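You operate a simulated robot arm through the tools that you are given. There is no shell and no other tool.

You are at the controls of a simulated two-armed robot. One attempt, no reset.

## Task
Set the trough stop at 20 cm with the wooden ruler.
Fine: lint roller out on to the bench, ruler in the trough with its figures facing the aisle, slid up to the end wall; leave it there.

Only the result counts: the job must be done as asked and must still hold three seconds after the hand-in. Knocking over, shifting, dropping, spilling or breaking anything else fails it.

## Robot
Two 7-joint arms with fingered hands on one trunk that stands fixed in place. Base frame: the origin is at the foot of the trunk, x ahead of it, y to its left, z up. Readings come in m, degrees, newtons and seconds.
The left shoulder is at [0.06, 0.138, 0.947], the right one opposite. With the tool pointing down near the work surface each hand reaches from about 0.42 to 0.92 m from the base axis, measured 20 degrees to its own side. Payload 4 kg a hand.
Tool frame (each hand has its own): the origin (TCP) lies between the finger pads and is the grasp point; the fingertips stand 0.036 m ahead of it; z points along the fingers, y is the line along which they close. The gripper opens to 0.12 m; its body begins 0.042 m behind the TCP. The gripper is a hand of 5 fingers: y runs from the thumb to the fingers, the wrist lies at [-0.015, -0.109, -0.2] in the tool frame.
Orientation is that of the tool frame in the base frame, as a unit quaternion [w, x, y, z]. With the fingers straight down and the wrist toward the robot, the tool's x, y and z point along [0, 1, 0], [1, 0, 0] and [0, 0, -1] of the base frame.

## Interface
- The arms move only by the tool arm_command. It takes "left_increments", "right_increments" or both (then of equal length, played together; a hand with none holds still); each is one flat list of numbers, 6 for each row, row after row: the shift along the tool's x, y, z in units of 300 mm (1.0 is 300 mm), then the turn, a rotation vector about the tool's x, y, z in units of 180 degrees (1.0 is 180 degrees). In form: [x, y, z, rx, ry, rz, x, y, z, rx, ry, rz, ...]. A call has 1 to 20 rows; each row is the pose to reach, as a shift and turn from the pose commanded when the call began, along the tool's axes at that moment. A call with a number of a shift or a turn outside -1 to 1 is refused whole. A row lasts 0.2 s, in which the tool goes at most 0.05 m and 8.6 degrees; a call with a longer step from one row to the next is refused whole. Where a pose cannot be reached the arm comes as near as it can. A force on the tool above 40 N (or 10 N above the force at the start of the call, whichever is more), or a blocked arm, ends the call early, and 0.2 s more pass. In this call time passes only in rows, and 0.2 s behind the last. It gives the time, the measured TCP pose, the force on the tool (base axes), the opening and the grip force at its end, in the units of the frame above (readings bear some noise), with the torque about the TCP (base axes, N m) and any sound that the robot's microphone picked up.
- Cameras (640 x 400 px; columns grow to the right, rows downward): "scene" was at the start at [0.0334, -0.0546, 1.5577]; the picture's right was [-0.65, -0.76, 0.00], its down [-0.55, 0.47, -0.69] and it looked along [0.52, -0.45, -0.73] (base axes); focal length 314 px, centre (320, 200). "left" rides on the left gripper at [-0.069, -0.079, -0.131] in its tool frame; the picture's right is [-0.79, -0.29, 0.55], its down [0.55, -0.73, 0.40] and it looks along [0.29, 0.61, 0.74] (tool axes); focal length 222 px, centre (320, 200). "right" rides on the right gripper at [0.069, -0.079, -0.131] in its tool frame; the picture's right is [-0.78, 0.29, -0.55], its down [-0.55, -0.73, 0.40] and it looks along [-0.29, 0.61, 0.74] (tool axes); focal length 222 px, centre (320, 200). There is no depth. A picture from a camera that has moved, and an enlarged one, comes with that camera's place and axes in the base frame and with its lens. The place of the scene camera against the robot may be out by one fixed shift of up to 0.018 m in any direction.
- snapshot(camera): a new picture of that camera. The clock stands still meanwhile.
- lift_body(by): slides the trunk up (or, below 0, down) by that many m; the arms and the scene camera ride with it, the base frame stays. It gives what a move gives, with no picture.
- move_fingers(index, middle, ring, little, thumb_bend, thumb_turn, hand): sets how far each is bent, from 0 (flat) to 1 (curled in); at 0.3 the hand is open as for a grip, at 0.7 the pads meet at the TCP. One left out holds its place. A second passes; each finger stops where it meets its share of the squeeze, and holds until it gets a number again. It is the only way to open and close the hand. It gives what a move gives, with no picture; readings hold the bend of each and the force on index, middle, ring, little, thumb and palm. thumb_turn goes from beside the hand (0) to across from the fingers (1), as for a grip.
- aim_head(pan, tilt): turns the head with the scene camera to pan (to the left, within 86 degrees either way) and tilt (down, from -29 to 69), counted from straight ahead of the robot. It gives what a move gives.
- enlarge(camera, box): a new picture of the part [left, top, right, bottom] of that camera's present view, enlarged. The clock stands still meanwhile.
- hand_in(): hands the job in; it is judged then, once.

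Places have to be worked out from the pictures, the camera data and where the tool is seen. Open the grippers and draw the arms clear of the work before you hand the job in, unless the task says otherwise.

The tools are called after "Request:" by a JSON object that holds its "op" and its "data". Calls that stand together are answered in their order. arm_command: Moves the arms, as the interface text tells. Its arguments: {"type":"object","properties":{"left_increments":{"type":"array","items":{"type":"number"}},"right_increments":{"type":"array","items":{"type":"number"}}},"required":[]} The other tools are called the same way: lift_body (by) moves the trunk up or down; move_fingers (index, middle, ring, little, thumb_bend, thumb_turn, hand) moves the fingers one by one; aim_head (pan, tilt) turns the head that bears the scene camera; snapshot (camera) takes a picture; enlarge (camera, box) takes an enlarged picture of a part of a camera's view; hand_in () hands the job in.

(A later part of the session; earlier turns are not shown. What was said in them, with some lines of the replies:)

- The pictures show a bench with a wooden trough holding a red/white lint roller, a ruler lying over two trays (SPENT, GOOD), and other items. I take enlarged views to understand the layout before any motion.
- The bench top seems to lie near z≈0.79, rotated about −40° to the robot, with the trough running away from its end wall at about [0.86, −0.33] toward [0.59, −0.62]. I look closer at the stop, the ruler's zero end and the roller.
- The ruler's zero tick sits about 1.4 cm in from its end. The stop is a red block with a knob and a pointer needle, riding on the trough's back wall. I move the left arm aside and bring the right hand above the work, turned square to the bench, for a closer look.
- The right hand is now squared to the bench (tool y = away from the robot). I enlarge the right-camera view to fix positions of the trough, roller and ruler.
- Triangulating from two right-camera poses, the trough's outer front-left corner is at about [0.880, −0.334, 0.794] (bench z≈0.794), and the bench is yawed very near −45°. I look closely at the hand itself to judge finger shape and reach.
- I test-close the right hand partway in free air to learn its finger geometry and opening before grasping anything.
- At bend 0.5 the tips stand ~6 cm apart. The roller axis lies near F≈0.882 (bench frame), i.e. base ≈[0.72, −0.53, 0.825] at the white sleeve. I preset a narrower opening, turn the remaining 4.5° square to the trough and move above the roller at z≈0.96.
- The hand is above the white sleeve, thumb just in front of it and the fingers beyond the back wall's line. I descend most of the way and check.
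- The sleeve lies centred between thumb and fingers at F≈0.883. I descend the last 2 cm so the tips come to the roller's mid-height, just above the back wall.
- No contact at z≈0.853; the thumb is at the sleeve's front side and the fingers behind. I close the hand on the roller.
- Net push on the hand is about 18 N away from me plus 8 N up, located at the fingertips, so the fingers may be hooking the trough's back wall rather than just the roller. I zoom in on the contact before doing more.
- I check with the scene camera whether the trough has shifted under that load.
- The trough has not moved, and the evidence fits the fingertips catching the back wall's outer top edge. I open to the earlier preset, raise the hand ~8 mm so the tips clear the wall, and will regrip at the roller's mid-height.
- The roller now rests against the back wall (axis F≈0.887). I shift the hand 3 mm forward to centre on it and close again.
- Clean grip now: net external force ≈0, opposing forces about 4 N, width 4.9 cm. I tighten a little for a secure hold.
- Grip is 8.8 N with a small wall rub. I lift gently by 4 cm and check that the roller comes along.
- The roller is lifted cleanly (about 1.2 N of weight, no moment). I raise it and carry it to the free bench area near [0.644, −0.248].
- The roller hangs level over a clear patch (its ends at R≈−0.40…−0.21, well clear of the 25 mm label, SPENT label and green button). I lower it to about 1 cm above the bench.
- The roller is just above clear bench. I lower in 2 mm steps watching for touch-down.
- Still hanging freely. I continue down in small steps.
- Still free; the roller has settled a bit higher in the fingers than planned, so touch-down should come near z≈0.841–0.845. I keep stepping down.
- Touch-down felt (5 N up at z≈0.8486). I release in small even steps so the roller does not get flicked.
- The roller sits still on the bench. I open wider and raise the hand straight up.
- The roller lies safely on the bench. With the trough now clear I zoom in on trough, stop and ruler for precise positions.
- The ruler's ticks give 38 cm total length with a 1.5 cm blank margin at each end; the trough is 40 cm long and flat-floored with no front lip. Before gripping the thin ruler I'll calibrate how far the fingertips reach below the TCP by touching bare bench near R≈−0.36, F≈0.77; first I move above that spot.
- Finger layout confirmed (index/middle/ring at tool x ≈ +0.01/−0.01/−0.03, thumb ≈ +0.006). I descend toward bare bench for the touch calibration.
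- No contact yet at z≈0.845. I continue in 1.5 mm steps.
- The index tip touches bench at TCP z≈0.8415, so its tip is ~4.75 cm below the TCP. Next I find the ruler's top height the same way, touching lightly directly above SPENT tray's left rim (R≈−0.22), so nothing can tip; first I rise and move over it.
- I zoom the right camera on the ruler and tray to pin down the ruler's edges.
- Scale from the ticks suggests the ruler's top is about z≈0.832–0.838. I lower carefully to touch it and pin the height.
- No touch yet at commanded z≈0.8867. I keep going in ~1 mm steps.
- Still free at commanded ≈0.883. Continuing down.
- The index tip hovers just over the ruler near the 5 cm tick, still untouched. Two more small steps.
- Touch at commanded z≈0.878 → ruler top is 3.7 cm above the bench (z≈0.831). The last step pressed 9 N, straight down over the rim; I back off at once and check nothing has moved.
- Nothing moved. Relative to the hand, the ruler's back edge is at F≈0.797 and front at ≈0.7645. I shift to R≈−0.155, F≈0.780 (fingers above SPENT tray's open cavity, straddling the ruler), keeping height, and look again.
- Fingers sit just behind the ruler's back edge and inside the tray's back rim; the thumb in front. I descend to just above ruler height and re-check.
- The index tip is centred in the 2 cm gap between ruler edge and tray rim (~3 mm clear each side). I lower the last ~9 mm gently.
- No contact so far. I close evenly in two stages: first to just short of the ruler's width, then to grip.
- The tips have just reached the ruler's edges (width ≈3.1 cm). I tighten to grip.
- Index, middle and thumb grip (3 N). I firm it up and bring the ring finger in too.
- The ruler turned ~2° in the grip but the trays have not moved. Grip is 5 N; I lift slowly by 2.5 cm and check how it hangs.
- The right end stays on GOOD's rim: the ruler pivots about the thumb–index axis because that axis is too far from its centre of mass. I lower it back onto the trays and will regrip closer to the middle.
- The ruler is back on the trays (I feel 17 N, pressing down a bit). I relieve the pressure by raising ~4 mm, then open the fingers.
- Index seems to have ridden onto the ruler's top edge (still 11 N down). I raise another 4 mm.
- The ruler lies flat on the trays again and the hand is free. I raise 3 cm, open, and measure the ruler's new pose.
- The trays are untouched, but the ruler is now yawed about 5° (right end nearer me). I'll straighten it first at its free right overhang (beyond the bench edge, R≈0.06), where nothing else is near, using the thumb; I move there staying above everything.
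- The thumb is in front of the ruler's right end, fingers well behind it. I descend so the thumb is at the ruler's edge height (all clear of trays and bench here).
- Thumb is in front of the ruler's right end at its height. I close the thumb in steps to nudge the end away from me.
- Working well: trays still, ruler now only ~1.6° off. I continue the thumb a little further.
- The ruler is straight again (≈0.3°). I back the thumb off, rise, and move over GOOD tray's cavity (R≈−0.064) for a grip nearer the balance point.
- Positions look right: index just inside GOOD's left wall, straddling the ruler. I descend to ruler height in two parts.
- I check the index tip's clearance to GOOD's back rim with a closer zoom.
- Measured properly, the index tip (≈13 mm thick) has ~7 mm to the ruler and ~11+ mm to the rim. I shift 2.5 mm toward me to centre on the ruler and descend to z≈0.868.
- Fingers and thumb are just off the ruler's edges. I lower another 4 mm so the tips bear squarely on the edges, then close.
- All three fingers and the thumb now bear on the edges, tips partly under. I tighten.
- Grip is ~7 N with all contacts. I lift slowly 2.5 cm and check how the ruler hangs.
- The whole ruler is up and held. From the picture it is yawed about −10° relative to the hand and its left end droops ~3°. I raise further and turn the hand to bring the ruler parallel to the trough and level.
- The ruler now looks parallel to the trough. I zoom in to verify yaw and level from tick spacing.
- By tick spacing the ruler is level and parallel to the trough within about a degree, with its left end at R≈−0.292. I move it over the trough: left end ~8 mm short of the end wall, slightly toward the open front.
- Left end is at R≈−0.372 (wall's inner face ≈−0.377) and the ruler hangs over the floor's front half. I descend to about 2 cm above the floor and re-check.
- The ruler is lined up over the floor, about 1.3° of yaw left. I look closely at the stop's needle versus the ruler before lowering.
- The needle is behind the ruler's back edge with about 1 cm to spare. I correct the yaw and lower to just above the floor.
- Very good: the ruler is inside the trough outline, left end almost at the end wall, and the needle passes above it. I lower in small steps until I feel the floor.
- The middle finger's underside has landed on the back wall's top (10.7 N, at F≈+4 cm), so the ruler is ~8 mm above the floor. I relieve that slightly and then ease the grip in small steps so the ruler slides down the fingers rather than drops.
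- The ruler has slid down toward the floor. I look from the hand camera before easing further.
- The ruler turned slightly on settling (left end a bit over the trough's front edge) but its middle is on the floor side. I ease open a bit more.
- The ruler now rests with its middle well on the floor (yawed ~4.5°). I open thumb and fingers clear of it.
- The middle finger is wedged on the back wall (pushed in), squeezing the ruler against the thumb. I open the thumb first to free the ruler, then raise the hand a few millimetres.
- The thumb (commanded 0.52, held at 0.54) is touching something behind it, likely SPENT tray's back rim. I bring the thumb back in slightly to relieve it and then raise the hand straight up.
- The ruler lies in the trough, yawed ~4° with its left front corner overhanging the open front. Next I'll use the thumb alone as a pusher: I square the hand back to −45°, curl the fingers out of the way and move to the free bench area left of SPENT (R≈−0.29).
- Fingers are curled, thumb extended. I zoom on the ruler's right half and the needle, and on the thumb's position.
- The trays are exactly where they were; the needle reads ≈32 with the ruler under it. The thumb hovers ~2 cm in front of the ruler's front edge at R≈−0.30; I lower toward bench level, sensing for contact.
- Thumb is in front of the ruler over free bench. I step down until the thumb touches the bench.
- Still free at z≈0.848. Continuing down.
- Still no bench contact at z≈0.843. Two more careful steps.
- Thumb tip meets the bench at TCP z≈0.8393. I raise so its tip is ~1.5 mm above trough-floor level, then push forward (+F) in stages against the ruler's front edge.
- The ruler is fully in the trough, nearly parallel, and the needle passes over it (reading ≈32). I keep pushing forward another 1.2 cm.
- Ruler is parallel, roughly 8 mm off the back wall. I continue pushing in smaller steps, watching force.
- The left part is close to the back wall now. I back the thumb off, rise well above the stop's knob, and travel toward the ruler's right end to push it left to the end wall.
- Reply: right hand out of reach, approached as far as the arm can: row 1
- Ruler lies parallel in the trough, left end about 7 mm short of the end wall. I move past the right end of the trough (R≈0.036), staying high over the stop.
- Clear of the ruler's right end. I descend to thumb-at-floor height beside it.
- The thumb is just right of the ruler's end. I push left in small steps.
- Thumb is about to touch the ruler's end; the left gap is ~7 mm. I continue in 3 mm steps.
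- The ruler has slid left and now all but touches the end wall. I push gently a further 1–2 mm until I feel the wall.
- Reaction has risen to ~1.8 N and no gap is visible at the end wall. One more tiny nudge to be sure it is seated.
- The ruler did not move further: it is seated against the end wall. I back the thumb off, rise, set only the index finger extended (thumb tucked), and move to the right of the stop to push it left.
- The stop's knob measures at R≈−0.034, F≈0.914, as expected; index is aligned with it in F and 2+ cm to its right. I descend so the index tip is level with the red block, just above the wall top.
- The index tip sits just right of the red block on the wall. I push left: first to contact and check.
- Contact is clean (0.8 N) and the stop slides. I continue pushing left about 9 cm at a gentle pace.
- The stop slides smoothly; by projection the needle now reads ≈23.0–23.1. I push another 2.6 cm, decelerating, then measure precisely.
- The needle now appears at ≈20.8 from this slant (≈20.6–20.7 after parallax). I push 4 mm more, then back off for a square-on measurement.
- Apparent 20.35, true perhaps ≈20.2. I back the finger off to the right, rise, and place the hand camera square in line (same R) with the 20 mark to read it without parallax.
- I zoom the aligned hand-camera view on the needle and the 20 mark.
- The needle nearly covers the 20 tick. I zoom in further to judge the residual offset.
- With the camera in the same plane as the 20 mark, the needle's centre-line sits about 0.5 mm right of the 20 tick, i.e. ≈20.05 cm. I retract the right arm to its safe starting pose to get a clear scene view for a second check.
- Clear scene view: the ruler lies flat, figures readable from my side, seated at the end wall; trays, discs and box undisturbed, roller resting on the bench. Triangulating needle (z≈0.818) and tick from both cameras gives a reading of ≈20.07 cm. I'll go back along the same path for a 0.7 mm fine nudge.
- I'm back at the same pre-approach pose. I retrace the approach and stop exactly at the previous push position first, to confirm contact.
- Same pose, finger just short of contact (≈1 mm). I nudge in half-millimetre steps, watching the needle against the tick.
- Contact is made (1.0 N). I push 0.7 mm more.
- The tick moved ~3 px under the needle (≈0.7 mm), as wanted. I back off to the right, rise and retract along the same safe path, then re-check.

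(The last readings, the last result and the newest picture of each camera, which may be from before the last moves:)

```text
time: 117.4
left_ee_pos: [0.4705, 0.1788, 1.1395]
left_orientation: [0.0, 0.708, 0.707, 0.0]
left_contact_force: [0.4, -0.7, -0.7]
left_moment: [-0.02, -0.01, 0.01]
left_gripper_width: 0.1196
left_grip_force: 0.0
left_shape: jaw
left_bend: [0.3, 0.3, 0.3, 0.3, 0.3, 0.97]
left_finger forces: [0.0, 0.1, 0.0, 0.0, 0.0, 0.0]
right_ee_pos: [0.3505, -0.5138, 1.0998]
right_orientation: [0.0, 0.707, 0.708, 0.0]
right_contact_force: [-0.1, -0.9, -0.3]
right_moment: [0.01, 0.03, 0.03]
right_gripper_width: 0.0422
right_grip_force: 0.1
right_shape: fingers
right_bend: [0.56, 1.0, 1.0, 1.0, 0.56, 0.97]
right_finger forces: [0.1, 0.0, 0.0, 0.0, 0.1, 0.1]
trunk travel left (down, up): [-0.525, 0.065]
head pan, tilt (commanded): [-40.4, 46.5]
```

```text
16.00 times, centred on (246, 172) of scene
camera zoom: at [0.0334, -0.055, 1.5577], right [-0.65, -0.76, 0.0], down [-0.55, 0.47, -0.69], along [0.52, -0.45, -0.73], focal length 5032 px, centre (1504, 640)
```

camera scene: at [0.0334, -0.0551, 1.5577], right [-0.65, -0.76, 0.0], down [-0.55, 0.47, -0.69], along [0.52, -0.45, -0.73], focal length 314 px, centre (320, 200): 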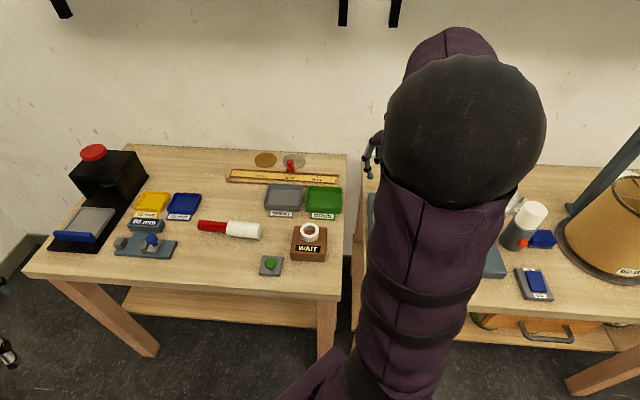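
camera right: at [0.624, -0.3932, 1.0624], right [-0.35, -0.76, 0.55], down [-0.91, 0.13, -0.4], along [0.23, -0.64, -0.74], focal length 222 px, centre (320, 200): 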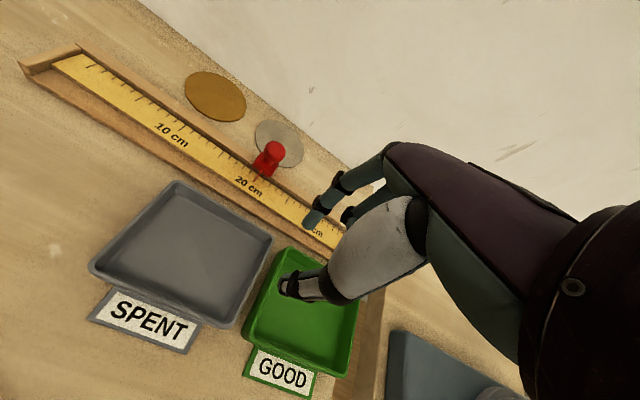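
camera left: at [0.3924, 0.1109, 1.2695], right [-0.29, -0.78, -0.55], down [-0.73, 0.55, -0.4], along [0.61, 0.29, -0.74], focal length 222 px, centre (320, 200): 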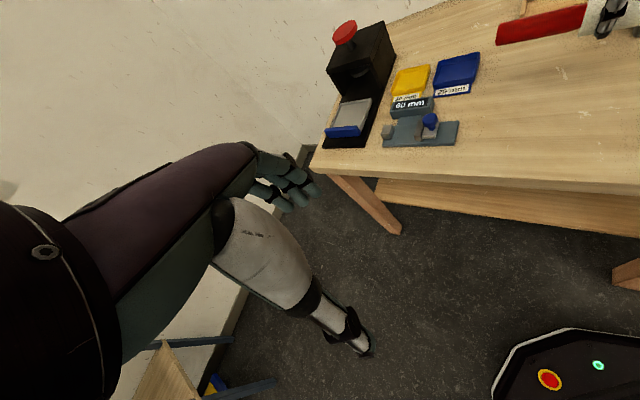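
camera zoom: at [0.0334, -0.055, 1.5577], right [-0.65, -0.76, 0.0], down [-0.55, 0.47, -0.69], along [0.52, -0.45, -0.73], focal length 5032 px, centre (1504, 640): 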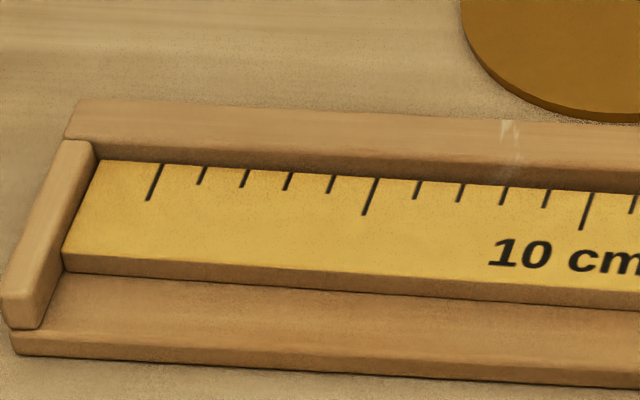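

Needle and 20 mark now coincide within a few tenths of a millimetre in the plane-aligned view, and the ruler is still seated at the end wall. I open the right hand and take a last overall look.

Request:
{"op": "move_fingers", "data": {"hand": "right", "index": 0.3, "middle": 0.3, "ring": 0.3, "little": 0.3, "thumb_bend": 0.3}}

Request:
{"op": "snapshot", "data": {"camera": "scene"}}

Request:
{"op": "enlarge", "data": {"camera": "scene", "box": [180, 140, 360, 290]}}

Request:
{"op": "snapshot", "data": {"camera": "right"}}

```text
time: 118.4
left_ee_pos: [0.4723, 0.1812, 1.1388]
left_orientation: [0.0, 0.708, 0.706, -0.001]
left_contact_force: [0.2, -0.5, 0.8]
left_moment: [-0.01, 0.02, 0.05]
left_gripper_width: 0.1198
left_grip_force: 0.2
left_shape: jaw
left_bend: [0.3, 0.3, 0.3, 0.3, 0.3, 0.97]
left_finger forces: [0.1, 0.0, 0.0, 0.0, 0.1, 0.0]
right_ee_pos: [0.3529, -0.5137, 1.0999]
right_orientation: [0.0, 0.707, 0.708, 0.0]
right_contact_force: [0.4, -0.5, 0.1]
right_moment: [-0.02, 0.03, 0.01]
right_gripper_width: 0.1185
right_grip_force: 0.0
right_shape: fingers
right_bend: [0.3, 0.3, 0.3, 0.3, 0.3, 0.97]
right_finger forces: [0.0, 0.0, 0.0, 0.1, 0.0, 0.0]
trunk travel left (down, up): [-0.525, 0.065]
head pan, tilt (commanded): [-40.4, 46.5]
```

```text
taken
camera scene: at [0.0334, -0.0545, 1.5578], right [-0.65, -0.76, 0.0], down [-0.55, 0.47, -0.69], along [0.52, -0.45, -0.73], focal length 314 px, centre (320, 200)
```

scene: 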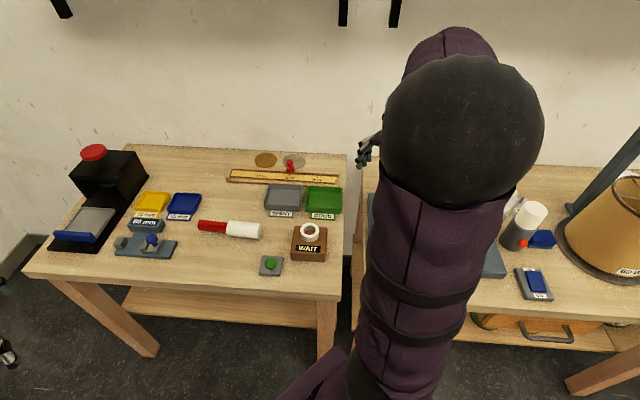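

```text
2.67 times, centred on (270, 215) of scene
camera zoom: at [0.0334, -0.0545, 1.5578], right [-0.65, -0.76, 0.0], down [-0.55, 0.47, -0.69], along [0.52, -0.45, -0.73], focal length 839 px, centre (453, 160)
```

zoom: 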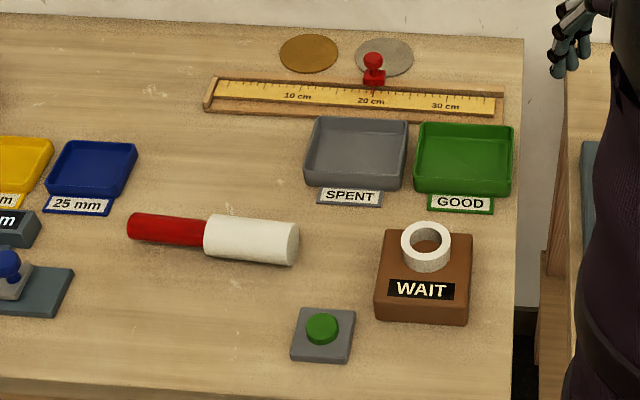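

```text
taken
camera right: at [0.2726, -0.4444, 1.2319], right [0.29, -0.78, 0.55], down [-0.74, -0.55, -0.4], along [0.61, -0.29, -0.74], focal length 222 px, centre (320, 200)
```

right: 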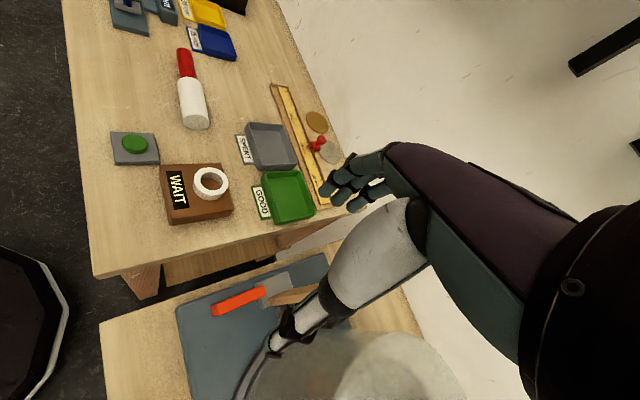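

Everything looks in order; I compare SPENT tray's position with the earlier zoom once more to be sure it was not shifted when the thumb touched it.

Request:
{"op": "enlarge", "data": {"camera": "scene", "box": [240, 180, 312, 225]}}

Request:
{"op": "enlarge", "data": {"camera": "scene", "box": [300, 180, 372, 225]}}

```text
8.89 times, centred on (276, 202) of scene
camera zoom: at [0.0334, -0.0545, 1.5578], right [-0.65, -0.76, 0.0], down [-0.55, 0.47, -0.69], along [0.52, -0.45, -0.73], focal length 2796 px, centre (711, 178)
```

zoom: 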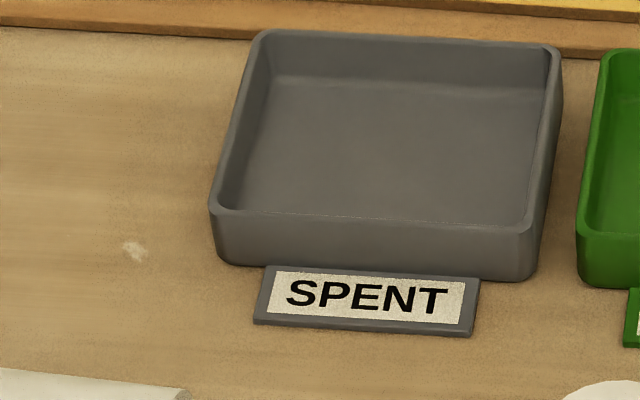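

```text
8.89 times, centred on (336, 202) of scene
camera zoom: at [0.0334, -0.0545, 1.5578], right [-0.65, -0.76, 0.0], down [-0.55, 0.47, -0.69], along [0.52, -0.45, -0.73], focal length 2796 px, centre (178, 178)
```

zoom: 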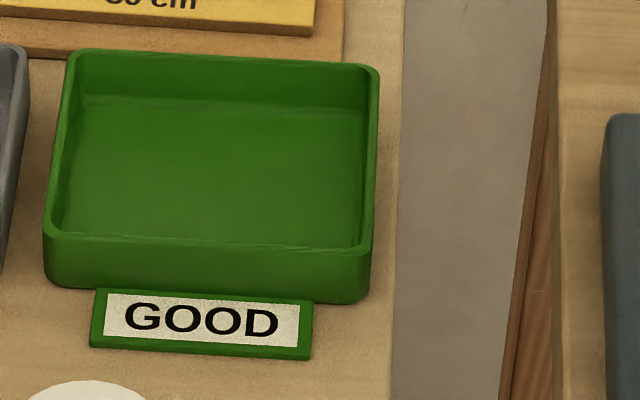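

Both trays sit exactly where they were. The roller is on the bench, and the ruler lies flat in the trough against the end wall with its figures toward the aisle. The stop's needle is on the 20 cm mark, and both hands are open and clear, so I hand the job in.

Request:
{"op": "hand_in", "data": {}}

```text
The job is handed in.
```

I set the trough stop to 20 cm by the wooden ruler and handed the job in; I don't have the verdict yet.

- **Stop:** the needle sits on the ruler's 20 cm mark, within about 0.5 mm by my camera readings.
- **Ruler:** it lies flat in the trough, pushed up against the end wall, with its figures readable from the aisle. I left it there.
- **Lint roller:** it is out of the trough and resting on open bench in front of it.
- **Everything else:** the SPENT and GOOD trays, which the hand worked closest to, are where they started. I saw no change in the other items, and nothing was knocked over or dropped. Both hands are open and clear of the work.

**Distance from the wall:** the ruler has a blank margin of about 1.5 cm before its zero mark. With the ruler against the end wall, the stop is therefore about 21.5 cm from the wall. I read "at 20 cm with the wooden ruler" as the 20 mark on the scale. If you meant 20 cm from the wall itself, the needle should be at about 18.5 on the ruler.
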